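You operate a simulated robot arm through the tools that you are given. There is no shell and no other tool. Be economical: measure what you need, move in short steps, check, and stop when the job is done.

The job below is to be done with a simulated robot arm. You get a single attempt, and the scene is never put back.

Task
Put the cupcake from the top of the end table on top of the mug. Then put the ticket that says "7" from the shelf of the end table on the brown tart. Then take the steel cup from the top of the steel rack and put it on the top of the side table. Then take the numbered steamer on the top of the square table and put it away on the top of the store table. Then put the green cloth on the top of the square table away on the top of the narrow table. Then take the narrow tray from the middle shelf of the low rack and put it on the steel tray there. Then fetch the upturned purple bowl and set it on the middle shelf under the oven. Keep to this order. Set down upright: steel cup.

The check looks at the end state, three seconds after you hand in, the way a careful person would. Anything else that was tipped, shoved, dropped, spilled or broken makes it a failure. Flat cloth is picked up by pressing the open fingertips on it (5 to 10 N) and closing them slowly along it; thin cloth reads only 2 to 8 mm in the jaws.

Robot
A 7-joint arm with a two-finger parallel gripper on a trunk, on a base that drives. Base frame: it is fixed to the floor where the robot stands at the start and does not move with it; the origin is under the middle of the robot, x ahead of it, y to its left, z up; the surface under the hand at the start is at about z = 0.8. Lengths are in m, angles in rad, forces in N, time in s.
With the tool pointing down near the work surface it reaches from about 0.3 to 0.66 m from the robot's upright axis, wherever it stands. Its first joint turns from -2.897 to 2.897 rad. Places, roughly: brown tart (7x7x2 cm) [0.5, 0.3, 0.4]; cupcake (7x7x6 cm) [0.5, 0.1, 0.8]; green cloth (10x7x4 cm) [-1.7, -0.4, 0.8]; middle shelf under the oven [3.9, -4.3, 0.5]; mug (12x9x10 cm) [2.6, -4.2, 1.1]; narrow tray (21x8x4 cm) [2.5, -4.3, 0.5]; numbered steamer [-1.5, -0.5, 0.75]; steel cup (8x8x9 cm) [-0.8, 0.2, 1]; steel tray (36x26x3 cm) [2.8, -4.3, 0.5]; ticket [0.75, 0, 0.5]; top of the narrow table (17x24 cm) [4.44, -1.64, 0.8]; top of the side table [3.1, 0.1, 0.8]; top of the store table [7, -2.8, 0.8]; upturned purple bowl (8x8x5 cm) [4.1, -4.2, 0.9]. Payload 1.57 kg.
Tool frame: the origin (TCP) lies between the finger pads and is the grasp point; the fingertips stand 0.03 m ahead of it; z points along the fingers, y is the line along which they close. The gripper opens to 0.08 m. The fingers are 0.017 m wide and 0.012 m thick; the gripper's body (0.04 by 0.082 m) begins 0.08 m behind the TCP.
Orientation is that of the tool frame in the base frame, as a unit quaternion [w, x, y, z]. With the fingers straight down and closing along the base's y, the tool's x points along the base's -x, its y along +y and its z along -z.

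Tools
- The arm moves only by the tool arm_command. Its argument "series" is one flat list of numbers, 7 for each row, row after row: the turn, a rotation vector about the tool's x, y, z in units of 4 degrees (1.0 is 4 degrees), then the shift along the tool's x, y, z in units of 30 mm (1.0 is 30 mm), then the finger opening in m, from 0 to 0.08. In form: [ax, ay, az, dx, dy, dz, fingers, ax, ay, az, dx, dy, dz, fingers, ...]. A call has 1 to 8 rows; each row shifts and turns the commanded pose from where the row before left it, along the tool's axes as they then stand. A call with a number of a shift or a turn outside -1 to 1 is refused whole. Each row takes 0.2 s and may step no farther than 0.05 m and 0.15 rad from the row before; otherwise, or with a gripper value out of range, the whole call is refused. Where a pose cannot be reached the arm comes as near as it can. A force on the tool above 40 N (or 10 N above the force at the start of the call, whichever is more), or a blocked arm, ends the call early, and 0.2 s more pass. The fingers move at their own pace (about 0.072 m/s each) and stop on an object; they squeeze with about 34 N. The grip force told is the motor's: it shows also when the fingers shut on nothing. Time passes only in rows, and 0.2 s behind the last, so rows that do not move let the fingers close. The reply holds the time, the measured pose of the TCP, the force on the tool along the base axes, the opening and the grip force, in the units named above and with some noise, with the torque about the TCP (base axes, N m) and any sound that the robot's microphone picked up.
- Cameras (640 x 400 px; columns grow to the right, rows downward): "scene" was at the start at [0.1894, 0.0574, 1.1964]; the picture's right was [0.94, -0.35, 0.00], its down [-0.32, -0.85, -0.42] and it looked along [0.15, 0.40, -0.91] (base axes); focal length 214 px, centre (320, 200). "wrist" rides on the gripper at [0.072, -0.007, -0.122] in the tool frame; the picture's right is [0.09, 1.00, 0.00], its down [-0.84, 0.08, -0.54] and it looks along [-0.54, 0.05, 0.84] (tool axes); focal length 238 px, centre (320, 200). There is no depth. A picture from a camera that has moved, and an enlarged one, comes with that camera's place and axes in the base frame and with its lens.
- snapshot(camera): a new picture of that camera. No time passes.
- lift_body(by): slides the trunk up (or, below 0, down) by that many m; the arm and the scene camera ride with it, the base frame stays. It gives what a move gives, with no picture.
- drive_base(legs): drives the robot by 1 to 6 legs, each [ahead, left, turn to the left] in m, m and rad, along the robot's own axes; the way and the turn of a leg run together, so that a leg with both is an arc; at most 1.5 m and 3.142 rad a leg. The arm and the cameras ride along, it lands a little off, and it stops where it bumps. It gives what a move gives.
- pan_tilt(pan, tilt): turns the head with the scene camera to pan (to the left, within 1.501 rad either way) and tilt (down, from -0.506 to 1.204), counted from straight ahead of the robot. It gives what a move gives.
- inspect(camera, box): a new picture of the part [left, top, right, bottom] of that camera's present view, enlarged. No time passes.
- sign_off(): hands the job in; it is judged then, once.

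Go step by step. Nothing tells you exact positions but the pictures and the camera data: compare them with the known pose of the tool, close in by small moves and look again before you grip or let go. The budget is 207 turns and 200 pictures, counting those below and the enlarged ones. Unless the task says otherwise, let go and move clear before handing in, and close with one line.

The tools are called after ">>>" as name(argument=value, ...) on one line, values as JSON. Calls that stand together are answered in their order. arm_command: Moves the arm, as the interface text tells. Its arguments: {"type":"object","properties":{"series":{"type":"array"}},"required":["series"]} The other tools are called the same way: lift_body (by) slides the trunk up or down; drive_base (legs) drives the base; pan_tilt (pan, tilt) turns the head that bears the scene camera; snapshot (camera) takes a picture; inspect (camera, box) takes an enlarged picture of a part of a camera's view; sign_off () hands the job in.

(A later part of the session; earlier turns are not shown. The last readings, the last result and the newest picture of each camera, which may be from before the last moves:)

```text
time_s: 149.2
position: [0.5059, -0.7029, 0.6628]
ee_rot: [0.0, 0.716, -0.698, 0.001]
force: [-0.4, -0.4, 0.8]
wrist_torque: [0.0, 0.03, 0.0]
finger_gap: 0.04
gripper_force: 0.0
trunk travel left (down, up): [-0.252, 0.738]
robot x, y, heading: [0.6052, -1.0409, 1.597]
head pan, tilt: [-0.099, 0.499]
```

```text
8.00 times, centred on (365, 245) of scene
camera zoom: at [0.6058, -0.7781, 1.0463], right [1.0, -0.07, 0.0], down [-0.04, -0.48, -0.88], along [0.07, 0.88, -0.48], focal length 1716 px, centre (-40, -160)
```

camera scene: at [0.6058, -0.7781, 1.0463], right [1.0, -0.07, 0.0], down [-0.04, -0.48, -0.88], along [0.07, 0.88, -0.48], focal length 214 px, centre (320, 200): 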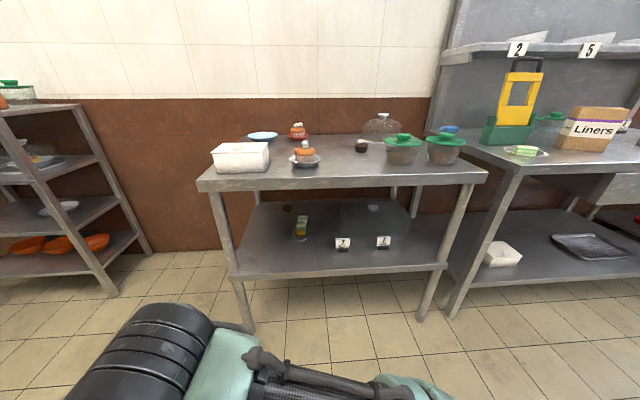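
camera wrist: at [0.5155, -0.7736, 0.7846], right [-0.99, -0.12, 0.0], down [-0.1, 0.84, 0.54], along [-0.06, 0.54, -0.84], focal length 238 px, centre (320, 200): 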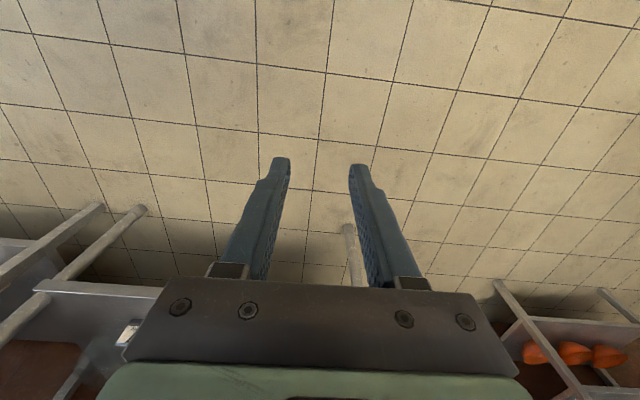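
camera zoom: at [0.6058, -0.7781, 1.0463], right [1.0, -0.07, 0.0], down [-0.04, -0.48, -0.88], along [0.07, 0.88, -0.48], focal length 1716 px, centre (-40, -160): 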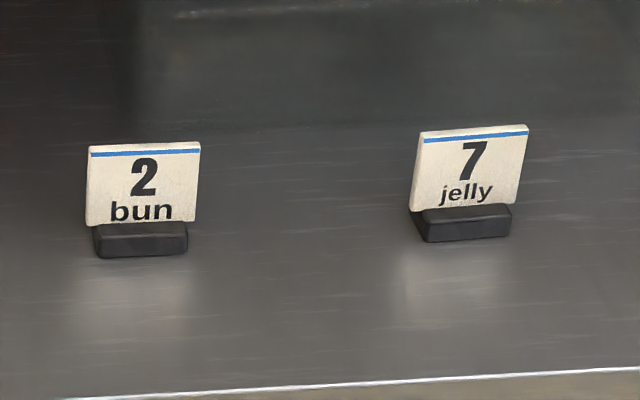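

Ticket "7 jelly" stands at about [0.95, -0.055] on the shelf (z≈0.385); the brown tart is at [0.5, 0.31]. I'll move in front, lower and tilt the tool 44° forward so I can pinch the card by its side edges from outside the table.

>>> drive_base(legs=[[0.36, -0.45, -0.026]])

>>> arm_command(series=[0, -1, 0, 0, 0, 0, 0.08, 0, -1, 0, 0, 0, 0, 0.08, 0, -1, 0, 0, 0, 0, 0.08, 0, -1, 0, 0, 0, 0, 0.08, 0, -1, 0, 0, 0, 0, 0.08, 0, -1, 0, 0, 0, 0, 0.08, 0, -1, 0, 0, 0, 0, 0.08, 0, -1, 0, 0, 0, 0, 0.08])

>>> arm_command(series=[0, -1, 0, 0, 0, 0, 0.08, 0, -1, 0, 0, 0, 0, 0.08, 0, -1, 0, 0, 0, 0, 0.08])

>>> snapshot(camera="wrist")

>>> snapshot(camera="scene")

```text
time_s: 152.5
position: [0.9604, -0.3365, 0.6625]
ee_rot: [-0.001, -0.706, 0.708, -0.001]
force: [-0.2, -0.8, -1.1]
wrist_torque: [-0.02, -0.04, -0.02]
finger_gap: 0.04
gripper_force: 0.0
trunk travel left (down, up): [-0.252, 0.738]
robot x, y, heading: [1.0537, -0.6708, 1.57]
head pan, tilt: [-0.099, 0.499]
```

```text
time_s: 154.3
position: [0.9407, -0.2968, 0.6605]
ee_rot: [0.195, -0.678, 0.681, 0.194]
force: [-0.3, -0.6, 0.7]
wrist_torque: [0.0, 0.01, -0.02]
finger_gap: 0.08
gripper_force: 0.1
out of reach, approached as far as the arm can: row 5, 6, 7, 8
trunk travel left (down, up): [-0.252, 0.738]
robot x, y, heading: [1.0479, -0.6743, 1.571]
head pan, tilt: [-0.099, 0.499]
```

```text
time_s: 155.1
position: [0.9276, -0.2756, 0.6552]
ee_rot: [0.266, -0.654, 0.657, 0.263]
force: [1.5, -0.8, -0.1]
wrist_torque: [-0.03, -0.01, 0.0]
finger_gap: 0.0801
gripper_force: 0.0
out of reach, approached as far as the arm can: row 1, 2, 3
trunk travel left (down, up): [-0.252, 0.738]
robot x, y, heading: [1.0495, -0.6759, 1.574]
head pan, tilt: [-0.099, 0.499]
```

```text
164 pictures are left
camera wrist: at [0.9347, -0.4111, 0.6929], right [-1.0, -0.06, -0.06], down [-0.08, 0.23, 0.97], along [-0.05, 0.97, -0.23], focal length 238 px, centre (320, 200)
```

wrist: 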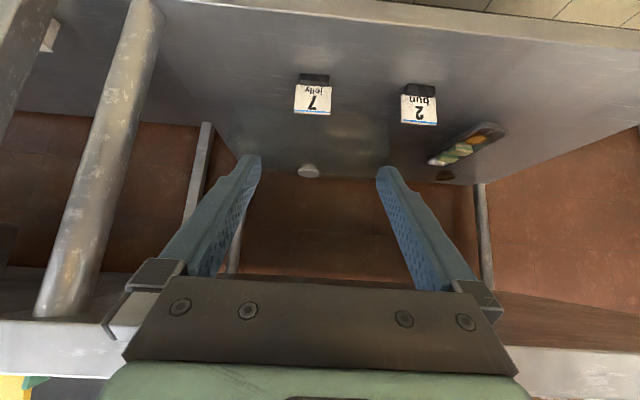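

```text
163 pictures are left
camera scene: at [1.0583, -0.4143, 1.0462], right [0.99, -0.1, 0.0], down [-0.05, -0.48, -0.88], along [0.09, 0.87, -0.48], focal length 214 px, centre (320, 200)
```

scene: 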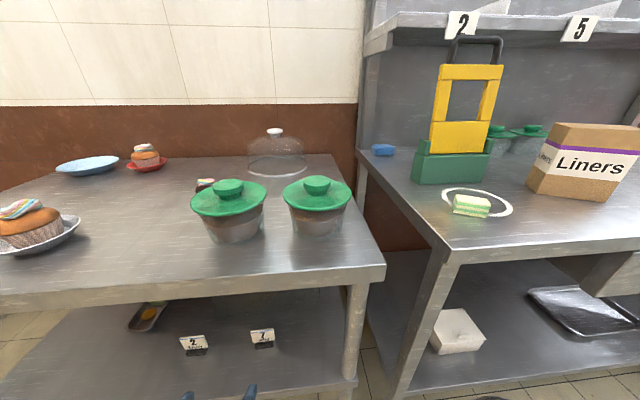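

The tool is tilted 44°; ticket foot is at ≈[0.94, -0.063]. I lower the trunk and creep forward.

>>> lift_body(by=-0.2)

>>> arm_command(series=[0, 0, 0, -0.7, 0, 0.7, 0.08, 0, 0, 0, -0.7, 0, 0.7, 0.08])

>>> snapshot(camera="wrist")

```text
time_s: 157.3
position: [0.9281, -0.2753, 0.4559]
ee_rot: [0.265, -0.654, 0.658, 0.263]
force: [-0.7, -1.1, -0.6]
wrist_torque: [0.0, 0.01, 0.03]
finger_gap: 0.0798
gripper_force: 0.1
trunk travel left (down, up): [-0.052, 0.938]
robot x, y, heading: [1.0495, -0.6734, 1.571]
head pan, tilt: [-0.099, 0.499]
```

```text
time_s: 157.9
position: [0.9284, -0.2155, 0.4535]
ee_rot: [0.264, -0.655, 0.657, 0.263]
force: [-0.6, -0.4, -0.1]
wrist_torque: [-0.03, 0.01, 0.0]
finger_gap: 0.08
gripper_force: 0.0
trunk travel left (down, up): [-0.052, 0.938]
robot x, y, heading: [1.0509, -0.6761, 1.572]
head pan, tilt: [-0.099, 0.499]
```

```text
162 pictures are left
camera wrist: at [0.9352, -0.3517, 0.492], right [-1.0, -0.06, -0.07], down [-0.08, 0.23, 0.97], along [-0.05, 0.97, -0.23], focal length 238 px, centre (320, 200)
```

wrist: 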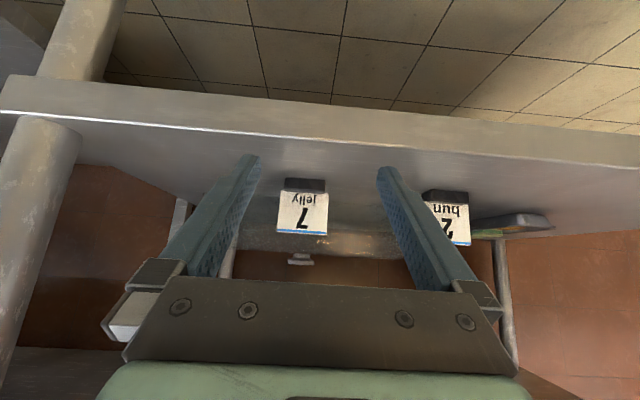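

Ticket centre is x≈0.942, card spans z 0.395–0.466. I align in x and advance most of the way.

>>> arm_command(series=[0, 0, 0, -0.67, -0.12, 0.77, 0.08, 0, 0, 0, -0.67, -0.12, 0.77, 0.08, 0, 0, 0, -0.67, -0.11, 0.77, 0.08, 0, 0, 0, -0.6, -0.1, 0.7, 0.08, 0, 0, 0, 0, 0, 0, 0.08])

>>> snapshot(camera="wrist")

>>> snapshot(camera="scene")

```text
time_s: 159.1
position: [0.9426, -0.096, 0.4427]
ee_rot: [0.264, -0.655, 0.657, 0.263]
force: [0.0, 0.5, 0.4]
wrist_torque: [0.02, 0.02, 0.04]
finger_gap: 0.0799
gripper_force: 0.1
trunk travel left (down, up): [-0.052, 0.938]
robot x, y, heading: [1.0461, -0.6767, 1.566]
head pan, tilt: [-0.099, 0.499]
```

```text
161 pictures are left
camera wrist: at [0.9494, -0.2319, 0.4811], right [-1.0, -0.06, -0.07], down [-0.08, 0.23, 0.97], along [-0.05, 0.97, -0.23], focal length 238 px, centre (320, 200)
```

wrist: 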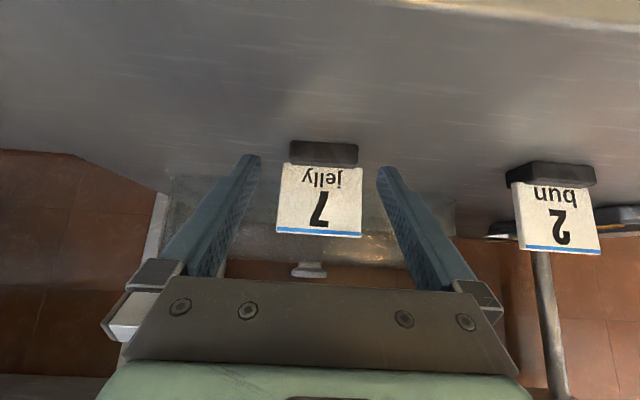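

```text
160 pictures are left
camera scene: at [1.0583, -0.4143, 0.8462], right [0.99, -0.1, 0.0], down [-0.05, -0.48, -0.88], along [0.09, 0.87, -0.48], focal length 214 px, centre (320, 200)
```

scene: 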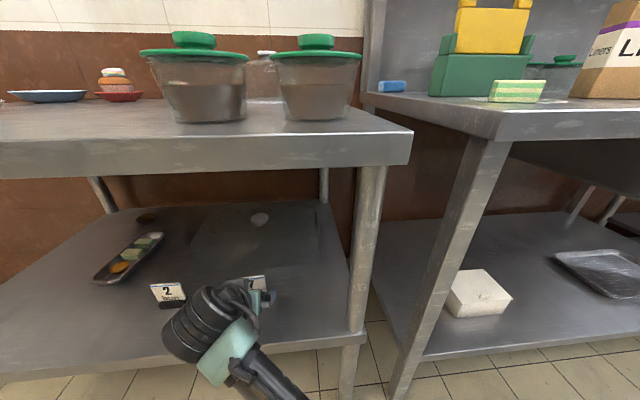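

Well aligned. I advance the last 34 mm and close on the card.

>>> arm_command(series=[0, 0, 0, -0.4, 0, 0.41, 0.08, 0, 0, 0, -0.4, 0, 0.41, 0.08, 0, 0, 0, 0, 0, 0, 0.08, 0, 0, 0, 0, 0, 0, 0.066, 0, 0, 0, 0, 0, 0, 0.056, 0, 0, 0, 0, 0, 0, 0.05, 0, 0, 0, 0, 0, 0, 0.05])

>>> snapshot(camera="wrist")

```text
time_s: 160.7
position: [0.9416, -0.0615, 0.4411]
ee_rot: [0.264, -0.655, 0.657, 0.263]
force: [-0.1, 0.6, -0.3]
wrist_torque: [0.03, 0.0, 0.04]
finger_gap: 0.0596
gripper_force: 34.0
trunk travel left (down, up): [-0.052, 0.938]
robot x, y, heading: [1.0488, -0.6727, 1.57]
head pan, tilt: [-0.099, 0.499]
```

```text
159 pictures are left
camera wrist: at [0.949, -0.1978, 0.4795], right [-1.0, -0.06, -0.07], down [-0.08, 0.23, 0.97], along [-0.05, 0.97, -0.23], focal length 238 px, centre (320, 200)
```

wrist: 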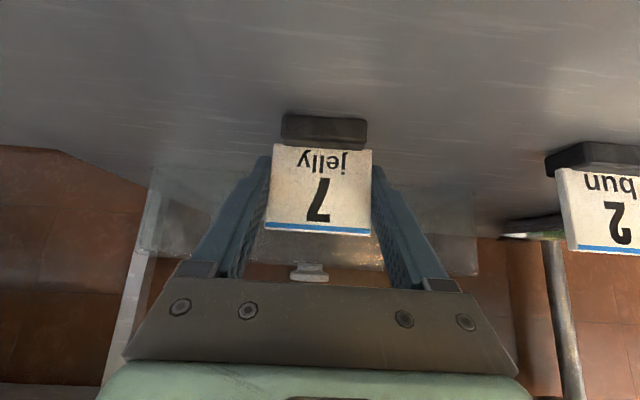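

The card is gripped (60 mm). I lift it 5 cm and retract out of the shelf.

>>> arm_command(series=[0, 0, 0, -0.4, 0, -0.42, 0.04, 0, 0, 0, -0.76, 0, -0.78, 0.04, 0, 0, 0, 0.96, 0, -0.92, 0.04, 0, 0, 0, 0.96, 0, -0.92, 0.04, 0, 0, 0, 0.96, 0, -0.92, 0.04, 0, 0, 0, 0.96, 0, -0.92, 0.04, 0, 0, 0, 0.96, 0, -0.92, 0.04])

>>> snapshot(camera="wrist")

```text
time_s: 162.3
position: [0.9592, -0.255, 0.4913]
ee_rot: [0.273, -0.64, 0.672, 0.254]
force: [-2.3, -1.1, -1.6]
wrist_torque: [0.08, -0.2, -0.18]
finger_gap: 0.0596
gripper_force: 33.9
trunk travel left (down, up): [-0.052, 0.938]
robot x, y, heading: [1.0512, -0.6743, 1.568]
head pan, tilt: [-0.099, 0.499]
```

```text
158 pictures are left
camera wrist: at [0.9594, -0.391, 0.5299], right [-1.0, -0.01, -0.07], down [-0.07, 0.23, 0.97], along [0.0, 0.97, -0.23], focal length 238 px, centre (320, 200)
```

wrist: 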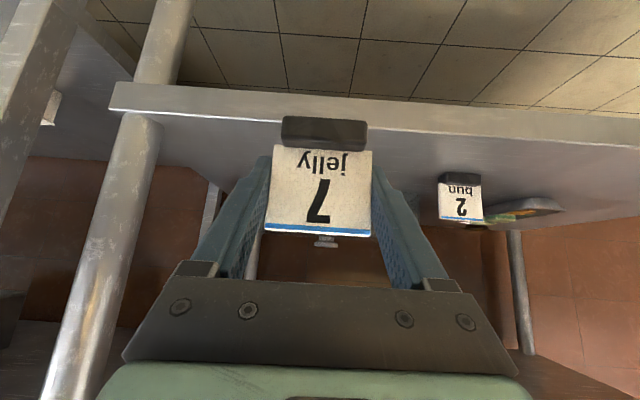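

Ticket held. I back away from the table and look down at the arm's posture before planning the approach to the tart from the table's -x side.

>>> drive_base(legs=[[-0.35, 0, 0]])

>>> pan_tilt(pan=0, tilt=1.1)

>>> snapshot(camera="scene")

>>> pan_tilt(pan=0.7, tilt=0.4)

>>> snapshot(camera="scene")

```text
time_s: 164.6
position: [0.9397, -0.6074, 0.4916]
ee_rot: [0.264, -0.655, 0.658, 0.261]
force: [-0.3, 0.3, -1.3]
wrist_torque: [-0.02, 0.0, 0.0]
finger_gap: 0.0595
gripper_force: 33.9
trunk travel left (down, up): [-0.052, 0.938]
robot x, y, heading: [1.0507, -1.0235, 1.572]
head pan, tilt: [-0.099, 0.499]
```

```text
time_s: 165.6
position: [0.9404, -0.6072, 0.4907]
ee_rot: [0.265, -0.655, 0.658, 0.261]
force: [0.1, -0.5, -0.5]
wrist_torque: [0.02, 0.0, 0.0]
finger_gap: 0.0593
gripper_force: 33.9
trunk travel left (down, up): [-0.052, 0.938]
robot x, y, heading: [1.0515, -1.02, 1.573]
head pan, tilt: [0.0, 1.1]
```

```text
157 pictures are left
camera scene: at [1.0483, -0.7892, 0.7986], right [1.0, 0.0, 0.0], down [0.0, -0.89, -0.45], along [0.0, 0.45, -0.89], focal length 214 px, centre (320, 200)
```

scene: 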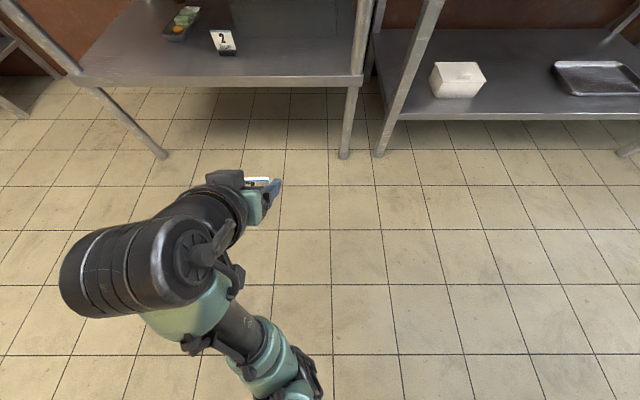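

```text
time_s: 166.6
position: [0.9397, -0.6073, 0.4902]
ee_rot: [0.264, -0.655, 0.657, 0.262]
force: [0.6, 0.1, -0.1]
wrist_torque: [-0.01, 0.02, -0.02]
finger_gap: 0.0594
gripper_force: 34.2
trunk travel left (down, up): [-0.052, 0.938]
robot x, y, heading: [1.0508, -1.0238, 1.569]
head pan, tilt: [0.7, 0.4]
```

```text
156 pictures are left
camera scene: at [0.9887, -0.7813, 0.8553], right [0.77, 0.64, 0.0], down [0.25, -0.3, -0.92], along [-0.59, 0.71, -0.39], focal length 214 px, centre (320, 200)
```

scene: 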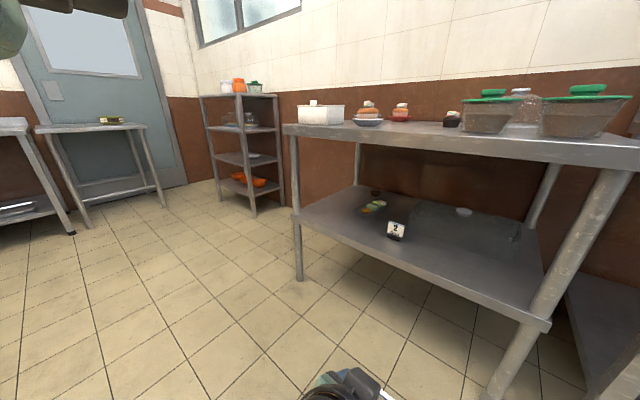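

The arm is compact, with the tip ~0.45 m ahead. Best plan: go to (-0.05,-0.1) facing +y, then turn right to heading ≈0.38 so the hand enters under the table between its left legs toward the tart.

>>> drive_base(legs=[[0, -0.0, 0], [0, 1.1, 0], [0.5, 0, 0]])

>>> pan_tilt(pan=-0.6, tilt=0.6)

>>> snapshot(camera="scene")

```text
time_s: 175.1
position: [-0.1622, -0.1016, 0.4918]
ee_rot: [0.265, -0.654, 0.658, 0.262]
force: [0.0, -0.9, 0.1]
wrist_torque: [0.0, 0.01, 0.01]
finger_gap: 0.0591
gripper_force: 34.1
trunk travel left (down, up): [-0.052, 0.938]
robot x, y, heading: [-0.0496, -0.5156, 1.566]
head pan, tilt: [0.7, 0.4]
```

```text
time_s: 176.6
position: [-0.1634, -0.1006, 0.4918]
ee_rot: [0.265, -0.655, 0.658, 0.261]
force: [0.1, 0.7, -1.1]
wrist_torque: [0.02, 0.01, -0.06]
finger_gap: 0.0593
gripper_force: 33.7
trunk travel left (down, up): [-0.052, 0.938]
robot x, y, heading: [-0.0533, -0.5144, 1.569]
head pan, tilt: [-0.6, 0.6]
```

```text
155 pictures are left
camera scene: at [-0.0056, -0.2734, 0.8371], right [0.82, -0.57, 0.0], down [-0.32, -0.46, -0.83], along [0.47, 0.68, -0.56], focal length 214 px, centre (320, 200)
```

scene: 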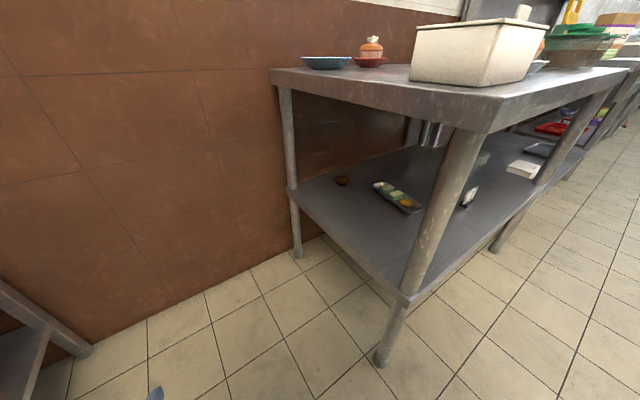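

Tart confirmed at ≈[0.51, 0.31]; left legs at y=-0.15 and 0.40. I drive in and turn right.

>>> drive_base(legs=[[0.41, 0, 0], [0, 0, -1.19]])

>>> pan_tilt(pan=0.1, tilt=0.7)

>>> snapshot(camera="scene")

>>> snapshot(camera="wrist")

```text
time_s: 181.8
position: [0.2795, 0.161, 0.4897]
ee_rot: [0.36, -0.204, 0.906, 0.085]
force: [0.4, 0.0, -2.0]
wrist_torque: [0.07, 0.01, 0.05]
finger_gap: 0.0593
gripper_force: 34.4
trunk travel left (down, up): [-0.052, 0.938]
robot x, y, heading: [-0.0474, -0.1176, 0.449]
head pan, tilt: [-0.6, 0.6]
stopped in leg 2: the robot was blocked; the commanded pose is now the measured one
```

```text
time_s: 182.9
position: [0.2787, 0.1612, 0.4897]
ee_rot: [0.36, -0.203, 0.906, 0.085]
force: [0.0, 0.3, -0.4]
wrist_torque: [0.0, 0.01, -0.03]
finger_gap: 0.0593
gripper_force: 34.3
trunk travel left (down, up): [-0.052, 0.938]
robot x, y, heading: [-0.0512, -0.1171, 0.444]
head pan, tilt: [0.099, 0.7]
```

```text
154 pictures are left
camera scene: at [0.1789, -0.002, 0.8267], right [0.52, -0.85, -0.01], down [-0.56, -0.33, -0.76], along [0.65, 0.4, -0.65], focal length 214 px, centre (320, 200)
```

scene: 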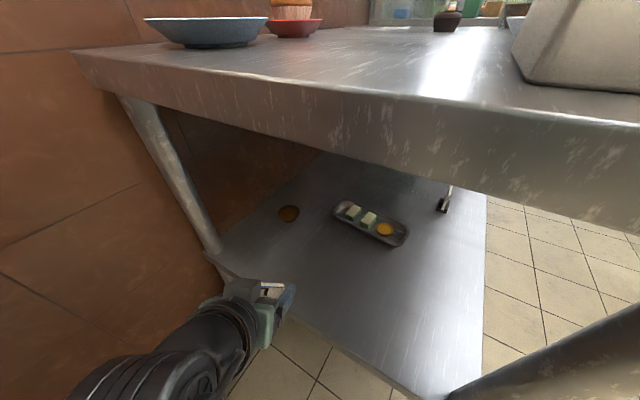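

```text
153 pictures are left
camera wrist: at [0.1597, 0.0972, 0.5289], right [-0.49, 0.87, -0.06], down [0.18, 0.16, 0.97], along [0.85, 0.46, -0.24], focal length 238 px, centre (320, 200)
```

wrist: 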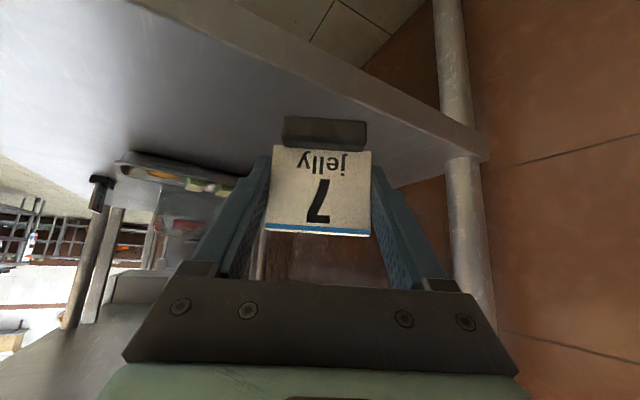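

The turn stopped just short at heading 0.444 – something near the base or elbow touched. I look down to see what is close before moving.

>>> pan_tilt(pan=-0.5, tilt=1.2)

>>> snapshot(camera="scene")

>>> pan_tilt(pan=0.6, tilt=1.2)

>>> snapshot(camera="scene")

```text
time_s: 183.9
position: [0.279, 0.1617, 0.4897]
ee_rot: [0.36, -0.203, 0.907, 0.084]
force: [0.4, 0.9, -0.8]
wrist_torque: [0.01, -0.01, 0.0]
finger_gap: 0.0593
gripper_force: 34.3
trunk travel left (down, up): [-0.052, 0.938]
robot x, y, heading: [-0.0536, -0.1155, 0.448]
head pan, tilt: [-0.499, 1.201]
```

```text
152 pictures are left
camera scene: at [0.1618, -0.0486, 0.7906], right [-0.05, -1.0, -0.01], down [-0.93, 0.05, -0.35], along [0.35, -0.01, -0.94], focal length 214 px, centre (320, 200)
```

scene: 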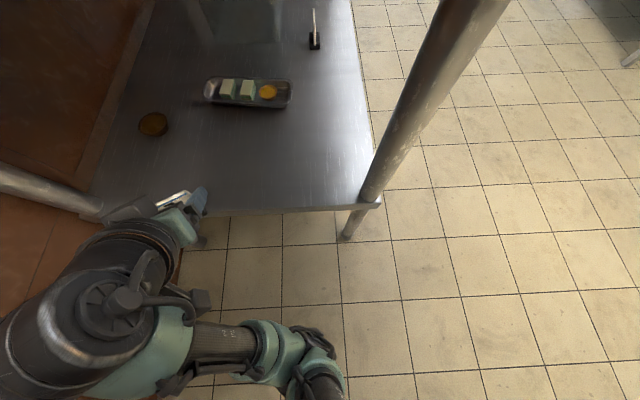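

```text
time_s: 185.2
position: [0.2788, 0.1609, 0.4904]
ee_rot: [0.36, -0.203, 0.907, 0.085]
force: [-0.1, 0.3, -0.8]
wrist_torque: [-0.04, 0.0, 0.02]
finger_gap: 0.0592
gripper_force: 34.7
trunk travel left (down, up): [-0.052, 0.938]
robot x, y, heading: [-0.0537, -0.1147, 0.451]
head pan, tilt: [0.6, 1.201]
```

```text
151 pictures are left
camera scene: at [0.134, 0.0028, 0.7914], right [0.87, -0.5, -0.01], down [-0.47, -0.8, -0.36], along [0.17, 0.32, -0.93], focal length 214 px, centre (320, 200)
```

scene: 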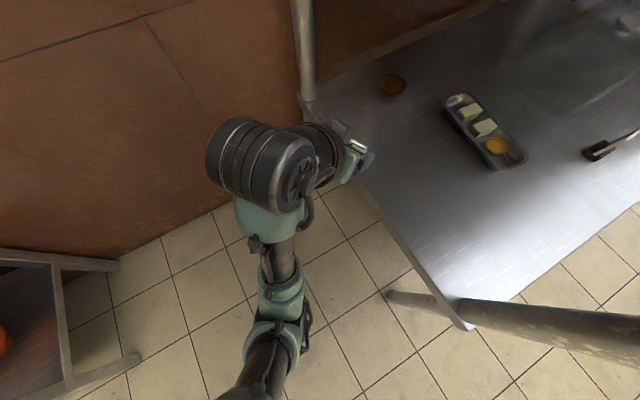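

It seems the head (z≈0.8) was touching the tabletop edge. I back off in x, turn to heading ≈0.2, and shift toward +y.

>>> drive_base(legs=[[-0.063, 0.03, 0], [0, 0, -0.25], [0.032, 0.157, 0]])

>>> snapshot(camera="scene")

>>> snapshot(camera="wrist")

```text
time_s: 185.9
position: [0.279, 0.1605, 0.4908]
ee_rot: [0.36, -0.203, 0.907, 0.083]
force: [0.0, 0.2, -0.4]
wrist_torque: [-0.01, -0.03, -0.01]
finger_gap: 0.0594
gripper_force: 33.6
trunk travel left (down, up): [-0.052, 0.938]
robot x, y, heading: [-0.0504, -0.1174, 0.446]
head pan, tilt: [0.6, 1.201]
stopped in leg 1: the robot was blocked; the commanded pose is now the measured one
```

```text
150 pictures are left
camera scene: at [0.1341, 0.0019, 0.7928], right [0.87, -0.5, -0.01], down [-0.47, -0.81, -0.36], along [0.17, 0.32, -0.93], focal length 214 px, centre (320, 200)
```

scene: 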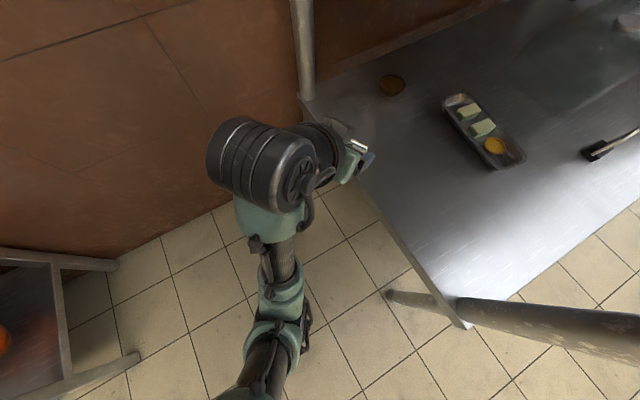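

```text
149 pictures are left
camera wrist: at [0.1601, 0.0956, 0.5303], right [-0.49, 0.87, -0.06], down [0.18, 0.17, 0.97], along [0.85, 0.46, -0.24], focal length 238 px, centre (320, 200)
```

wrist: 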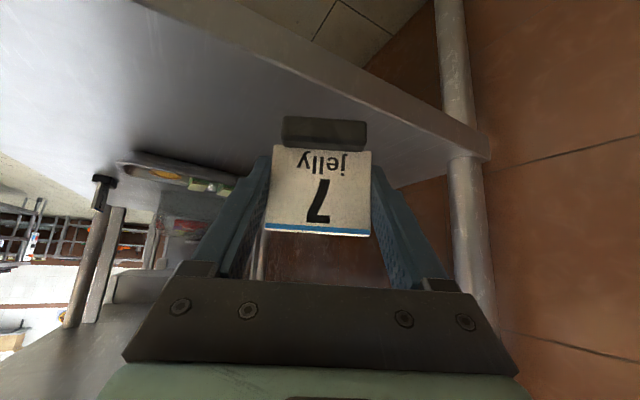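

Still in contact. I first undo the last bit of turning, then try the backing move.

>>> drive_base(legs=[[0, 0, 0.08]])

>>> pan_tilt(pan=-1.5, tilt=1.2)

>>> snapshot(camera="scene")

>>> pan_tilt(pan=1.5, tilt=1.0)

>>> snapshot(camera="scene")

```text
time_s: 186.8
position: [0.2683, 0.1745, 0.4909]
ee_rot: [0.36, -0.223, 0.902, 0.09]
force: [-0.1, -0.6, -0.4]
wrist_torque: [0.0, -0.03, 0.0]
finger_gap: 0.0593
gripper_force: 33.9
trunk travel left (down, up): [-0.052, 0.938]
robot x, y, heading: [-0.0501, -0.1142, 0.485]
head pan, tilt: [0.6, 1.201]
stopped in leg 1: the robot was blocked; the commanded pose is now the measured one
```

```text
time_s: 188.8
position: [0.2675, 0.1751, 0.4896]
ee_rot: [0.36, -0.223, 0.902, 0.09]
force: [0.2, -0.1, -0.8]
wrist_torque: [0.0, -0.01, 0.01]
finger_gap: 0.0594
gripper_force: 33.9
trunk travel left (down, up): [-0.052, 0.938]
robot x, y, heading: [-0.0501, -0.1194, 0.489]
head pan, tilt: [-1.499, 1.201]
```

```text
148 pictures are left
camera scene: at [0.1311, -0.0853, 0.7915], right [-0.85, -0.53, 0.0], down [-0.5, 0.79, -0.36], along [0.19, -0.3, -0.93], focal length 214 px, centre (320, 200)
```

scene: 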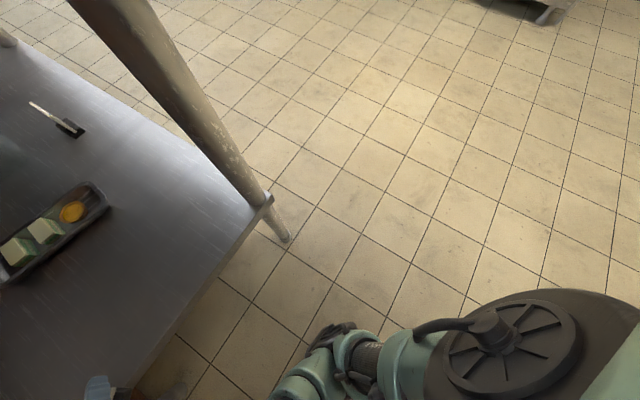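

```text
time_s: 191.4
position: [0.2675, 0.1743, 0.4898]
ee_rot: [0.359, -0.222, 0.902, 0.089]
force: [0.3, 0.2, -0.3]
wrist_torque: [0.07, -0.01, 0.03]
finger_gap: 0.0593
gripper_force: 34.2
trunk travel left (down, up): [-0.052, 0.938]
robot x, y, heading: [-0.0488, -0.1193, 0.488]
head pan, tilt: [1.499, 1.0]
```

```text
147 pictures are left
camera scene: at [0.0733, 0.0257, 0.8047], right [0.91, 0.4, 0.0], down [0.34, -0.77, -0.54], along [-0.22, 0.5, -0.84], focal length 214 px, centre (320, 200)
```

scene: 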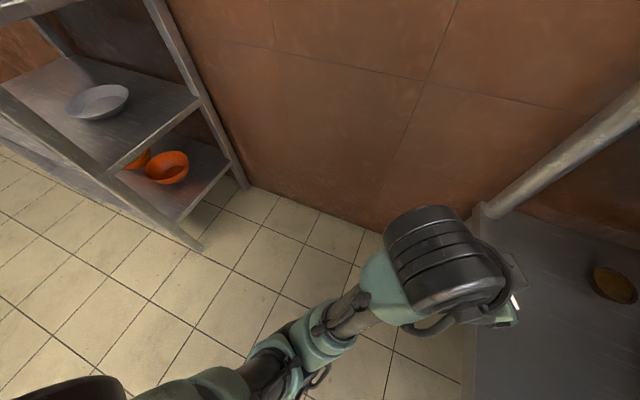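

Turning left moved a bit before stopping again. I try backing straight along the robot's own axis in a tiny leg.

>>> drive_base(legs=[[0, 0, 0.15]])

>>> drive_base(legs=[[-0.06, 0, 0]])

```text
time_s: 192.4
position: [0.2195, 0.2177, 0.4916]
ee_rot: [0.354, -0.289, 0.882, 0.114]
force: [-0.2, -0.3, -0.7]
wrist_torque: [-0.01, 0.0, 0.02]
finger_gap: 0.0592
gripper_force: 34.5
trunk travel left (down, up): [-0.052, 0.938]
robot x, y, heading: [-0.0472, -0.1165, 0.635]
head pan, tilt: [1.499, 1.0]
```

```text
time_s: 193.4
position: [0.1714, 0.182, 0.4919]
ee_rot: [0.354, -0.289, 0.882, 0.115]
force: [-0.3, 0.2, -0.2]
wrist_torque: [0.0, -0.01, -0.01]
finger_gap: 0.0594
gripper_force: 33.7
trunk travel left (down, up): [-0.052, 0.938]
robot x, y, heading: [-0.0955, -0.1547, 0.632]
head pan, tilt: [1.499, 1.0]
```

Free again. I'll step north while turning right gradually, keeping the front-right of the base away from the front leg.

>>> drive_base(legs=[[0.054, 0.09, -0.18], [0.035, 0.104, -0.25]])

>>> pan_tilt(pan=0.6, tilt=1.0)

>>> snapshot(camera="scene")

>>> snapshot(camera="wrist")

```text
time_s: 194.3
position: [0.2026, 0.1955, 0.4913]
ee_rot: [0.35, -0.259, 0.894, 0.111]
force: [-0.8, 0.1, -0.4]
wrist_torque: [0.0, 0.02, -0.02]
finger_gap: 0.0597
gripper_force: 33.9
trunk travel left (down, up): [-0.052, 0.938]
robot x, y, heading: [-0.0886, -0.1203, 0.572]
head pan, tilt: [1.499, 1.0]
stopped in leg 1: the robot was blocked; the commanded pose is now the measured one
```

```text
time_s: 195.5
position: [0.2003, 0.1954, 0.488]
ee_rot: [0.349, -0.26, 0.893, 0.113]
force: [-0.2, -0.5, -0.1]
wrist_torque: [0.0, 0.0, -0.01]
finger_gap: 0.0594
gripper_force: 33.6
trunk travel left (down, up): [-0.052, 0.938]
robot x, y, heading: [-0.0906, -0.1203, 0.578]
head pan, tilt: [0.6, 1.0]
```

```text
146 pictures are left
camera scene: at [0.0871, 0.03, 0.8029], right [0.92, -0.38, -0.03], down [-0.34, -0.77, -0.54], along [0.19, 0.51, -0.84], focal length 214 px, centre (320, 200)
```

scene: 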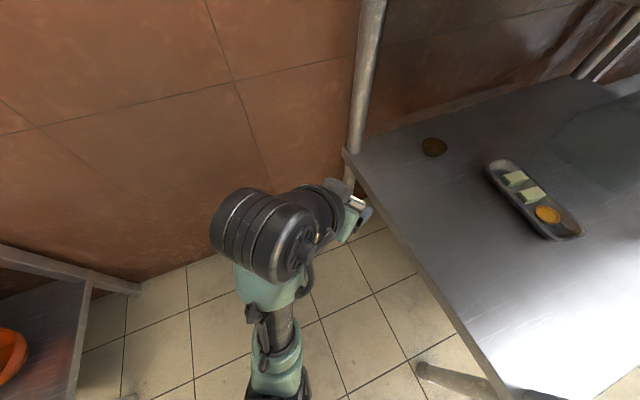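

```text
145 pictures are left
camera wrist: at [0.0916, 0.1162, 0.5288], right [-0.6, 0.8, -0.04], down [0.17, 0.18, 0.97], along [0.78, 0.57, -0.24], focal length 238 px, centre (320, 200)
```

wrist: 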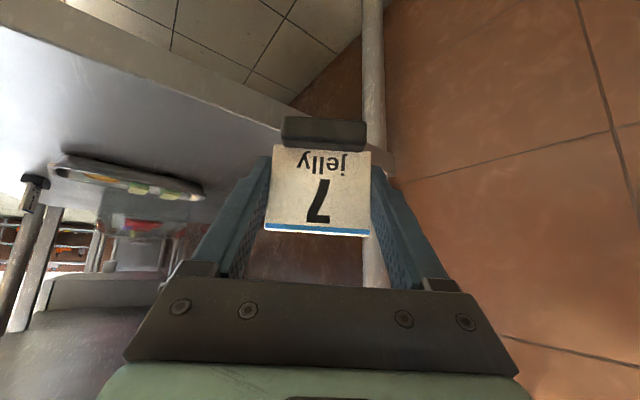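

Evidently the base's rear-left touches the steel rack's leg when turned. So instead I'll keep the base facing +y in this gap and swing the arm itself to the right. First turn the base back.

>>> drive_base(legs=[[0.0, 0.0, 0.3], [0.012, -0.015, 0.69]])

```text
time_s: 196.3
position: [0.1962, 0.1988, 0.4916]
ee_rot: [0.352, -0.268, 0.89, 0.112]
force: [0.2, 1.1, -1.1]
wrist_torque: [-0.01, 0.02, 0.0]
finger_gap: 0.0594
gripper_force: 33.3
trunk travel left (down, up): [-0.052, 0.938]
robot x, y, heading: [-0.0888, -0.1213, 0.594]
head pan, tilt: [0.6, 1.0]
stopped in leg 1: the robot was blocked; the commanded pose is now the measured one
```

>>> drive_base(legs=[[0.0, 0.0, 0.25]])

>>> drive_base(legs=[[0.0, 0.0, 0.73]])

```text
time_s: 197.5
position: [0.104, 0.2617, 0.4925]
ee_rot: [0.34, -0.378, 0.848, 0.151]
force: [-0.3, -0.1, -0.2]
wrist_torque: [0.0, 0.01, 0.01]
finger_gap: 0.0593
gripper_force: 34.0
trunk travel left (down, up): [-0.052, 0.938]
robot x, y, heading: [-0.0892, -0.1207, 0.842]
head pan, tilt: [0.6, 1.0]
```

```text
time_s: 199.9
position: [-0.1999, 0.2936, 0.4923]
ee_rot: [0.264, -0.656, 0.657, 0.262]
force: [-0.6, 0.2, -1.6]
wrist_torque: [-0.01, -0.02, 0.01]
finger_gap: 0.0593
gripper_force: 33.8
trunk travel left (down, up): [-0.052, 0.938]
robot x, y, heading: [-0.0848, -0.1185, 1.574]
head pan, tilt: [0.6, 1.0]
```

Free and facing +y. Now swing the arm clockwise about the robot's axis, 4° per row.

>>> arm_command(series=[0.693, 0, 0.719, -0.178, -0.97, 0.171, 0.04, 0.693, 0, 0.719, -0.178, -0.97, 0.171, 0.04, 0.693, 0, 0.719, -0.178, -0.97, 0.171, 0.04, 0.693, 0, 0.719, -0.178, -0.97, 0.171, 0.04, 0.693, 0, 0.719, -0.178, -0.97, 0.171, 0.04, 0.693, 0, 0.719, -0.178, -0.97, 0.171, 0.04, 0.693, 0, 0.719, -0.178, -0.97, 0.171, 0.04, 0.693, 0, 0.719, -0.178, -0.97, 0.171, 0.04])

```text
time_s: 201.7
position: [0.0352, 0.2972, 0.4931]
ee_rot: [0.327, -0.449, 0.812, 0.178]
force: [0.7, 0.1, -0.5]
wrist_torque: [0.03, 0.0, 0.04]
finger_gap: 0.0593
gripper_force: 33.8
out of reach, approached as far as the arm can: row 4
trunk travel left (down, up): [-0.052, 0.938]
robot x, y, heading: [-0.0894, -0.1219, 1.572]
head pan, tilt: [0.6, 1.0]
```

>>> arm_command(series=[0.693, 0, 0.719, -0.178, -0.97, 0.171, 0.04, 0.693, 0, 0.719, -0.178, -0.97, 0.171, 0.04, 0.693, 0, 0.719, -0.178, -0.97, 0.171, 0.04, 0.693, 0, 0.719, -0.178, -0.97, 0.171, 0.04, 0.693, 0, 0.719, -0.178, -0.97, 0.171, 0.04, 0.693, 0, 0.719, -0.178, -0.97, 0.171, 0.04, 0.693, 0, 0.719, -0.178, -0.97, 0.171, 0.04, 0.693, 0, 0.719, -0.178, -0.97, 0.171, 0.04])

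>>> arm_command(series=[0.693, 0, 0.719, -0.178, -0.97, 0.171, 0.04, 0.693, 0, 0.719, -0.178, -0.97, 0.171, 0.04, 0.693, 0, 0.719, -0.178, -0.97, 0.171, 0.04, 0.693, 0, 0.719, -0.178, -0.97, 0.171, 0.04])

>>> drive_base(legs=[[0.0, -0.015, 0.0]])

>>> pan_tilt(pan=-0.8, tilt=1.0)

>>> snapshot(camera="scene")

```text
time_s: 203.5
position: [0.2373, 0.1714, 0.4946]
ee_rot: [0.364, -0.209, 0.904, 0.082]
force: [0.1, -0.4, -0.7]
wrist_torque: [0.0, 0.04, 0.01]
finger_gap: 0.059
gripper_force: 33.8
trunk travel left (down, up): [-0.052, 0.938]
robot x, y, heading: [-0.0927, -0.1176, 1.569]
head pan, tilt: [0.6, 1.0]
```

```text
time_s: 204.5
position: [0.3037, 0.072, 0.4932]
ee_rot: [0.374, -0.081, 0.923, 0.031]
force: [0.1, 0.0, -1.0]
wrist_torque: [0.03, 0.0, 0.01]
finger_gap: 0.0595
gripper_force: 33.5
trunk travel left (down, up): [-0.052, 0.938]
robot x, y, heading: [-0.0904, -0.1221, 1.574]
head pan, tilt: [0.6, 1.0]
```

```text
time_s: 205.2
position: [0.3188, 0.0746, 0.4936]
ee_rot: [0.373, -0.082, 0.924, 0.031]
force: [-0.3, 0.2, -0.4]
wrist_torque: [-0.02, 0.0, 0.02]
finger_gap: 0.0591
gripper_force: 34.0
trunk travel left (down, up): [-0.052, 0.938]
robot x, y, heading: [-0.0781, -0.1189, 1.573]
head pan, tilt: [0.6, 1.0]
```

```text
time_s: 206.8
position: [0.3203, 0.0741, 0.4943]
ee_rot: [0.374, -0.081, 0.923, 0.03]
force: [1.5, 0.7, -0.2]
wrist_torque: [0.02, -0.01, 0.01]
finger_gap: 0.0595
gripper_force: 34.2
trunk travel left (down, up): [-0.052, 0.938]
robot x, y, heading: [-0.0787, -0.1222, 1.577]
head pan, tilt: [-0.799, 1.0]
```

```text
144 pictures are left
camera scene: at [-0.0279, 0.0983, 0.8051], right [0.7, -0.72, 0.0], down [-0.6, -0.59, -0.54], along [0.39, 0.38, -0.84], focal length 214 px, centre (320, 200)
```

scene: 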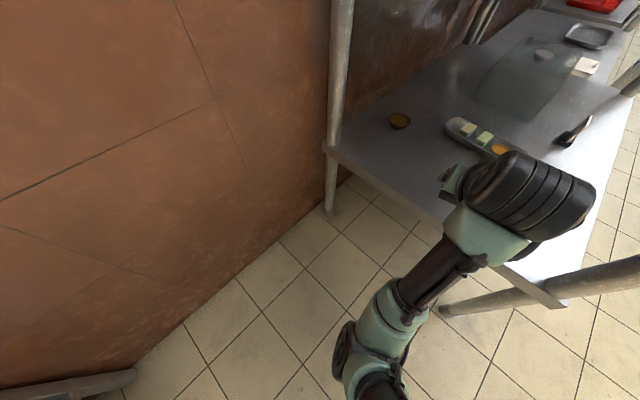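

The arm now points toward +x under the table. I drive north 0.14 m and look.

>>> drive_base(legs=[[0.14, -0.004, -0.004]])

>>> snapshot(camera="wrist")

>>> snapshot(camera="scene")

```text
time_s: 208.1
position: [0.3244, 0.2118, 0.4921]
ee_rot: [0.373, -0.079, 0.924, 0.029]
force: [-1.3, -0.5, -0.3]
wrist_torque: [0.0, -0.02, -0.01]
finger_gap: 0.0593
gripper_force: 34.1
trunk travel left (down, up): [-0.052, 0.938]
robot x, y, heading: [-0.0732, 0.0176, 1.569]
head pan, tilt: [-0.799, 1.0]
```

```text
143 pictures are left
camera wrist: at [0.1916, 0.1825, 0.5307], right [-0.23, 0.97, -0.07], down [0.21, 0.12, 0.97], along [0.95, 0.21, -0.23], focal length 238 px, centre (320, 200)
```

wrist: 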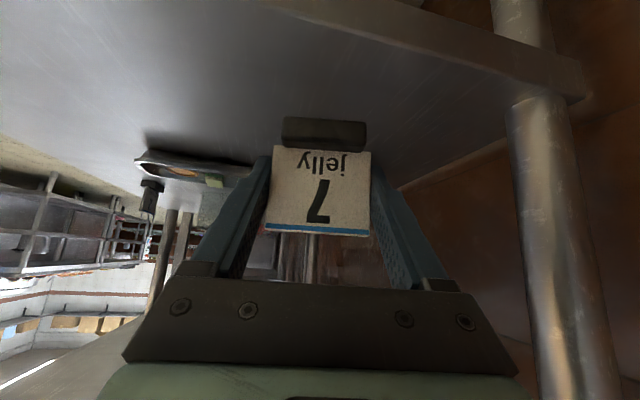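

```text
142 pictures are left
camera scene: at [-0.0219, 0.2378, 0.8048], right [0.69, -0.72, 0.0], down [-0.61, -0.59, -0.54], along [0.39, 0.37, -0.84], focal length 214 px, centre (320, 200)
```

scene: 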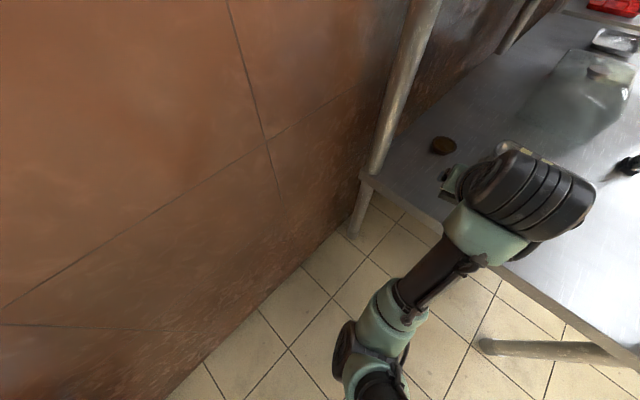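

Tart at ≈[0.515, 0.303]. I extend toward it keeping the ticket clear above.

>>> arm_command(series=[0, 0, 0, -0.79, 0.32, 0.81, 0.04, 0, 0, 0, -0.79, 0.32, 0.81, 0.04, 0, 0, 0, -0.79, 0.32, 0.81, 0.04, 0, 0, 0, -0.79, 0.32, 0.81, 0.04, 0, 0, 0, -0.6, 0.24, 0.62, 0.04, 0, 0, 0, 0, 0, 0, 0.04])

>>> snapshot(camera="wrist")

>>> snapshot(camera="scene")

```text
time_s: 209.5
position: [0.4773, 0.2823, 0.4875]
ee_rot: [0.372, -0.079, 0.924, 0.029]
force: [-0.3, 0.2, -1.3]
wrist_torque: [-0.02, -0.01, -0.01]
finger_gap: 0.0591
gripper_force: 34.0
trunk travel left (down, up): [-0.052, 0.938]
robot x, y, heading: [-0.0682, 0.0161, 1.564]
head pan, tilt: [-0.799, 1.0]
```

```text
141 pictures are left
camera wrist: at [0.3442, 0.2539, 0.525], right [-0.23, 0.97, -0.07], down [0.21, 0.12, 0.97], along [0.95, 0.21, -0.23], focal length 238 px, centre (320, 200)
```

wrist: 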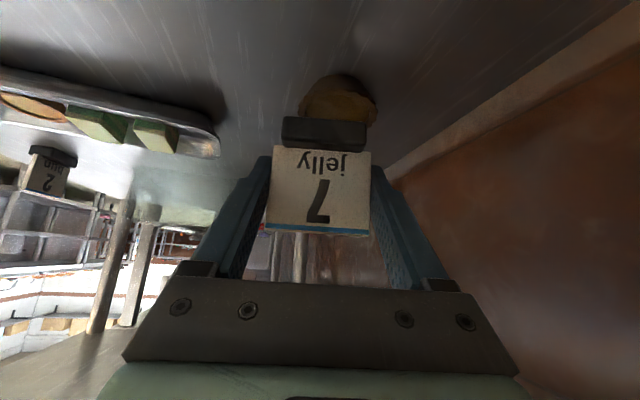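

```text
140 pictures are left
camera scene: at [-0.0219, 0.2377, 0.8048], right [0.69, -0.72, 0.0], down [-0.61, -0.59, -0.54], along [0.39, 0.37, -0.84], focal length 214 px, centre (320, 200)
```

scene: 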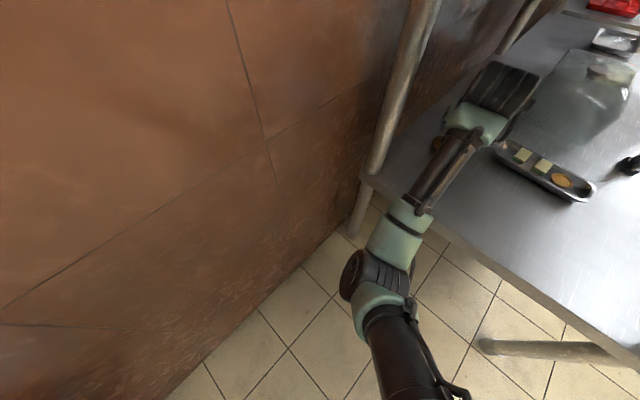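

Tart centre ≈[0.518, 0.30]. I move over it and lower slightly.

>>> arm_command(series=[0, 0, 0, -0.51, 0.18, 0.49, 0.04, 0, 0, 0, -0.51, 0.18, 0.49, 0.04, 0, 0, 0, 0.28, 0, 0.29, 0.04, 0, 0, 0, 0, 0, 0, 0.04])

>>> inspect(camera="wrist", box=[220, 60, 420, 185])

```text
time_s: 210.5
position: [0.5157, 0.3012, 0.4741]
ee_rot: [0.373, -0.079, 0.924, 0.029]
force: [-0.3, -0.8, -0.5]
wrist_torque: [-0.01, -0.01, 0.01]
finger_gap: 0.0594
gripper_force: 34.0
trunk travel left (down, up): [-0.052, 0.938]
robot x, y, heading: [-0.0691, 0.0159, 1.566]
head pan, tilt: [-0.799, 1.0]
```

```text
3.20 times, centred on (320, 122) of wrist
camera zoom: at [0.3833, 0.272, 0.5129], right [-0.23, 0.97, -0.07], down [0.21, 0.12, 0.97], along [0.95, 0.21, -0.23], focal length 763 px, centre (320, 448)
```

zoom: 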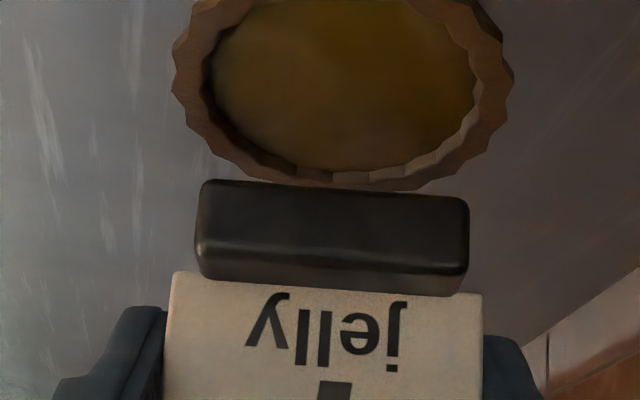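

The foot's front edge is over the tart centre, so I shift back ~12 mm and lower gently until contact.

>>> arm_command(series=[0, 0, 0, 0.31, 0.05, -0.3, 0.04, 0, 0, 0, 0.2, 0, 0.2, 0.04, 0, 0, 0, 0.12, 0, 0.12, 0.04, 0, 0, 0, 0, 0, 0, 0.04])

>>> inspect(camera="wrist", box=[220, 60, 420, 185])

```text
time_s: 211.5
position: [0.502, 0.3009, 0.4609]
ee_rot: [0.372, -0.079, 0.924, 0.03]
force: [0.0, -1.0, -0.4]
wrist_torque: [-0.01, 0.0, 0.01]
finger_gap: 0.0594
gripper_force: 33.6
trunk travel left (down, up): [-0.052, 0.938]
robot x, y, heading: [-0.0708, 0.0157, 1.565]
head pan, tilt: [-0.799, 1.0]
```

```text
3.20 times, centred on (320, 122) of wrist
camera zoom: at [0.3699, 0.2714, 0.4996], right [-0.23, 0.97, -0.07], down [0.21, 0.12, 0.97], along [0.95, 0.21, -0.23], focal length 763 px, centre (320, 448)
```

zoom: 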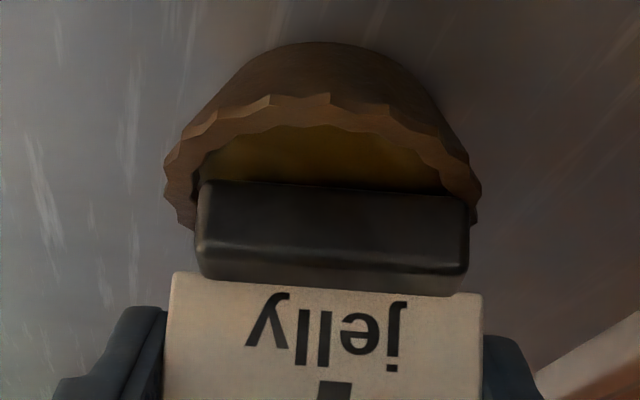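

Centered over the tart. Lower in 2 mm steps until contact.

>>> arm_command(series=[0, 0, 0, 0.05, 0, 0.05, 0.04, 0, 0, 0, 0.05, 0, 0.05, 0.04, 0, 0, 0, 0, 0, 0, 0.04])

>>> inspect(camera="wrist", box=[220, 60, 420, 185])

```text
time_s: 212.3
position: [0.5032, 0.3011, 0.4598]
ee_rot: [0.376, -0.079, 0.923, 0.031]
force: [-2.3, -0.5, 16.5]
wrist_torque: [-0.11, 0.07, 0.01]
finger_gap: 0.0596
gripper_force: 34.6
trunk travel left (down, up): [-0.052, 0.938]
robot x, y, heading: [-0.0726, 0.0197, 1.564]
head pan, tilt: [-0.799, 1.0]
```

```text
3.20 times, centred on (320, 122) of wrist
camera zoom: at [0.3705, 0.2716, 0.4975], right [-0.23, 0.97, -0.07], down [0.2, 0.12, 0.97], along [0.95, 0.21, -0.22], focal length 763 px, centre (320, 448)
```

zoom: 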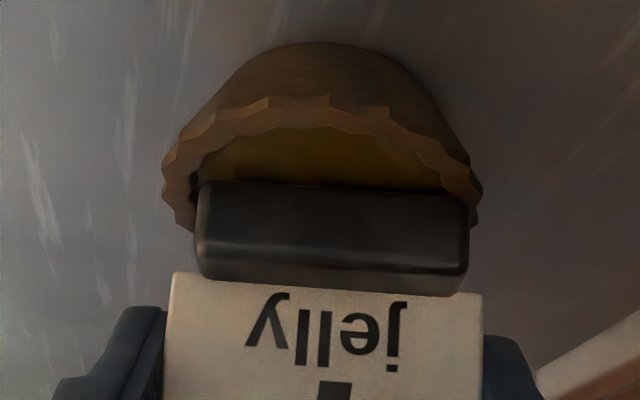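

Contact. I ease off 2 mm and open the fingers.

>>> arm_command(series=[0, 0, 0, -0.04, 0, -0.04, 0.04, 0, 0, 0, 0, 0, 0, 0.06, 0, 0, 0, 0, 0, 0, 0.066, 0, 0, 0, 0, 0, 0, 0.075, 0, 0, 0, 0, 0, 0, 0.08, 0, 0, 0, 0, 0, 0, 0.08])

>>> snapshot(camera="wrist")

```text
time_s: 213.7
position: [0.5021, 0.2999, 0.458]
ee_rot: [0.373, -0.079, 0.924, 0.031]
force: [-0.7, 0.5, -0.6]
wrist_torque: [0.01, 0.02, 0.01]
finger_gap: 0.0802
gripper_force: 0.1
trunk travel left (down, up): [-0.052, 0.938]
robot x, y, heading: [-0.0726, 0.0196, 1.569]
head pan, tilt: [-0.799, 1.0]
```

```text
136 pictures are left
camera wrist: at [0.3698, 0.2712, 0.4969], right [-0.23, 0.97, -0.07], down [0.21, 0.12, 0.97], along [0.95, 0.21, -0.23], focal length 238 px, centre (320, 200)
```

wrist: 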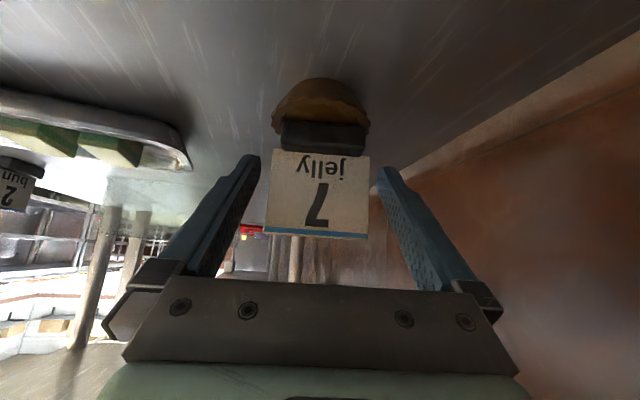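

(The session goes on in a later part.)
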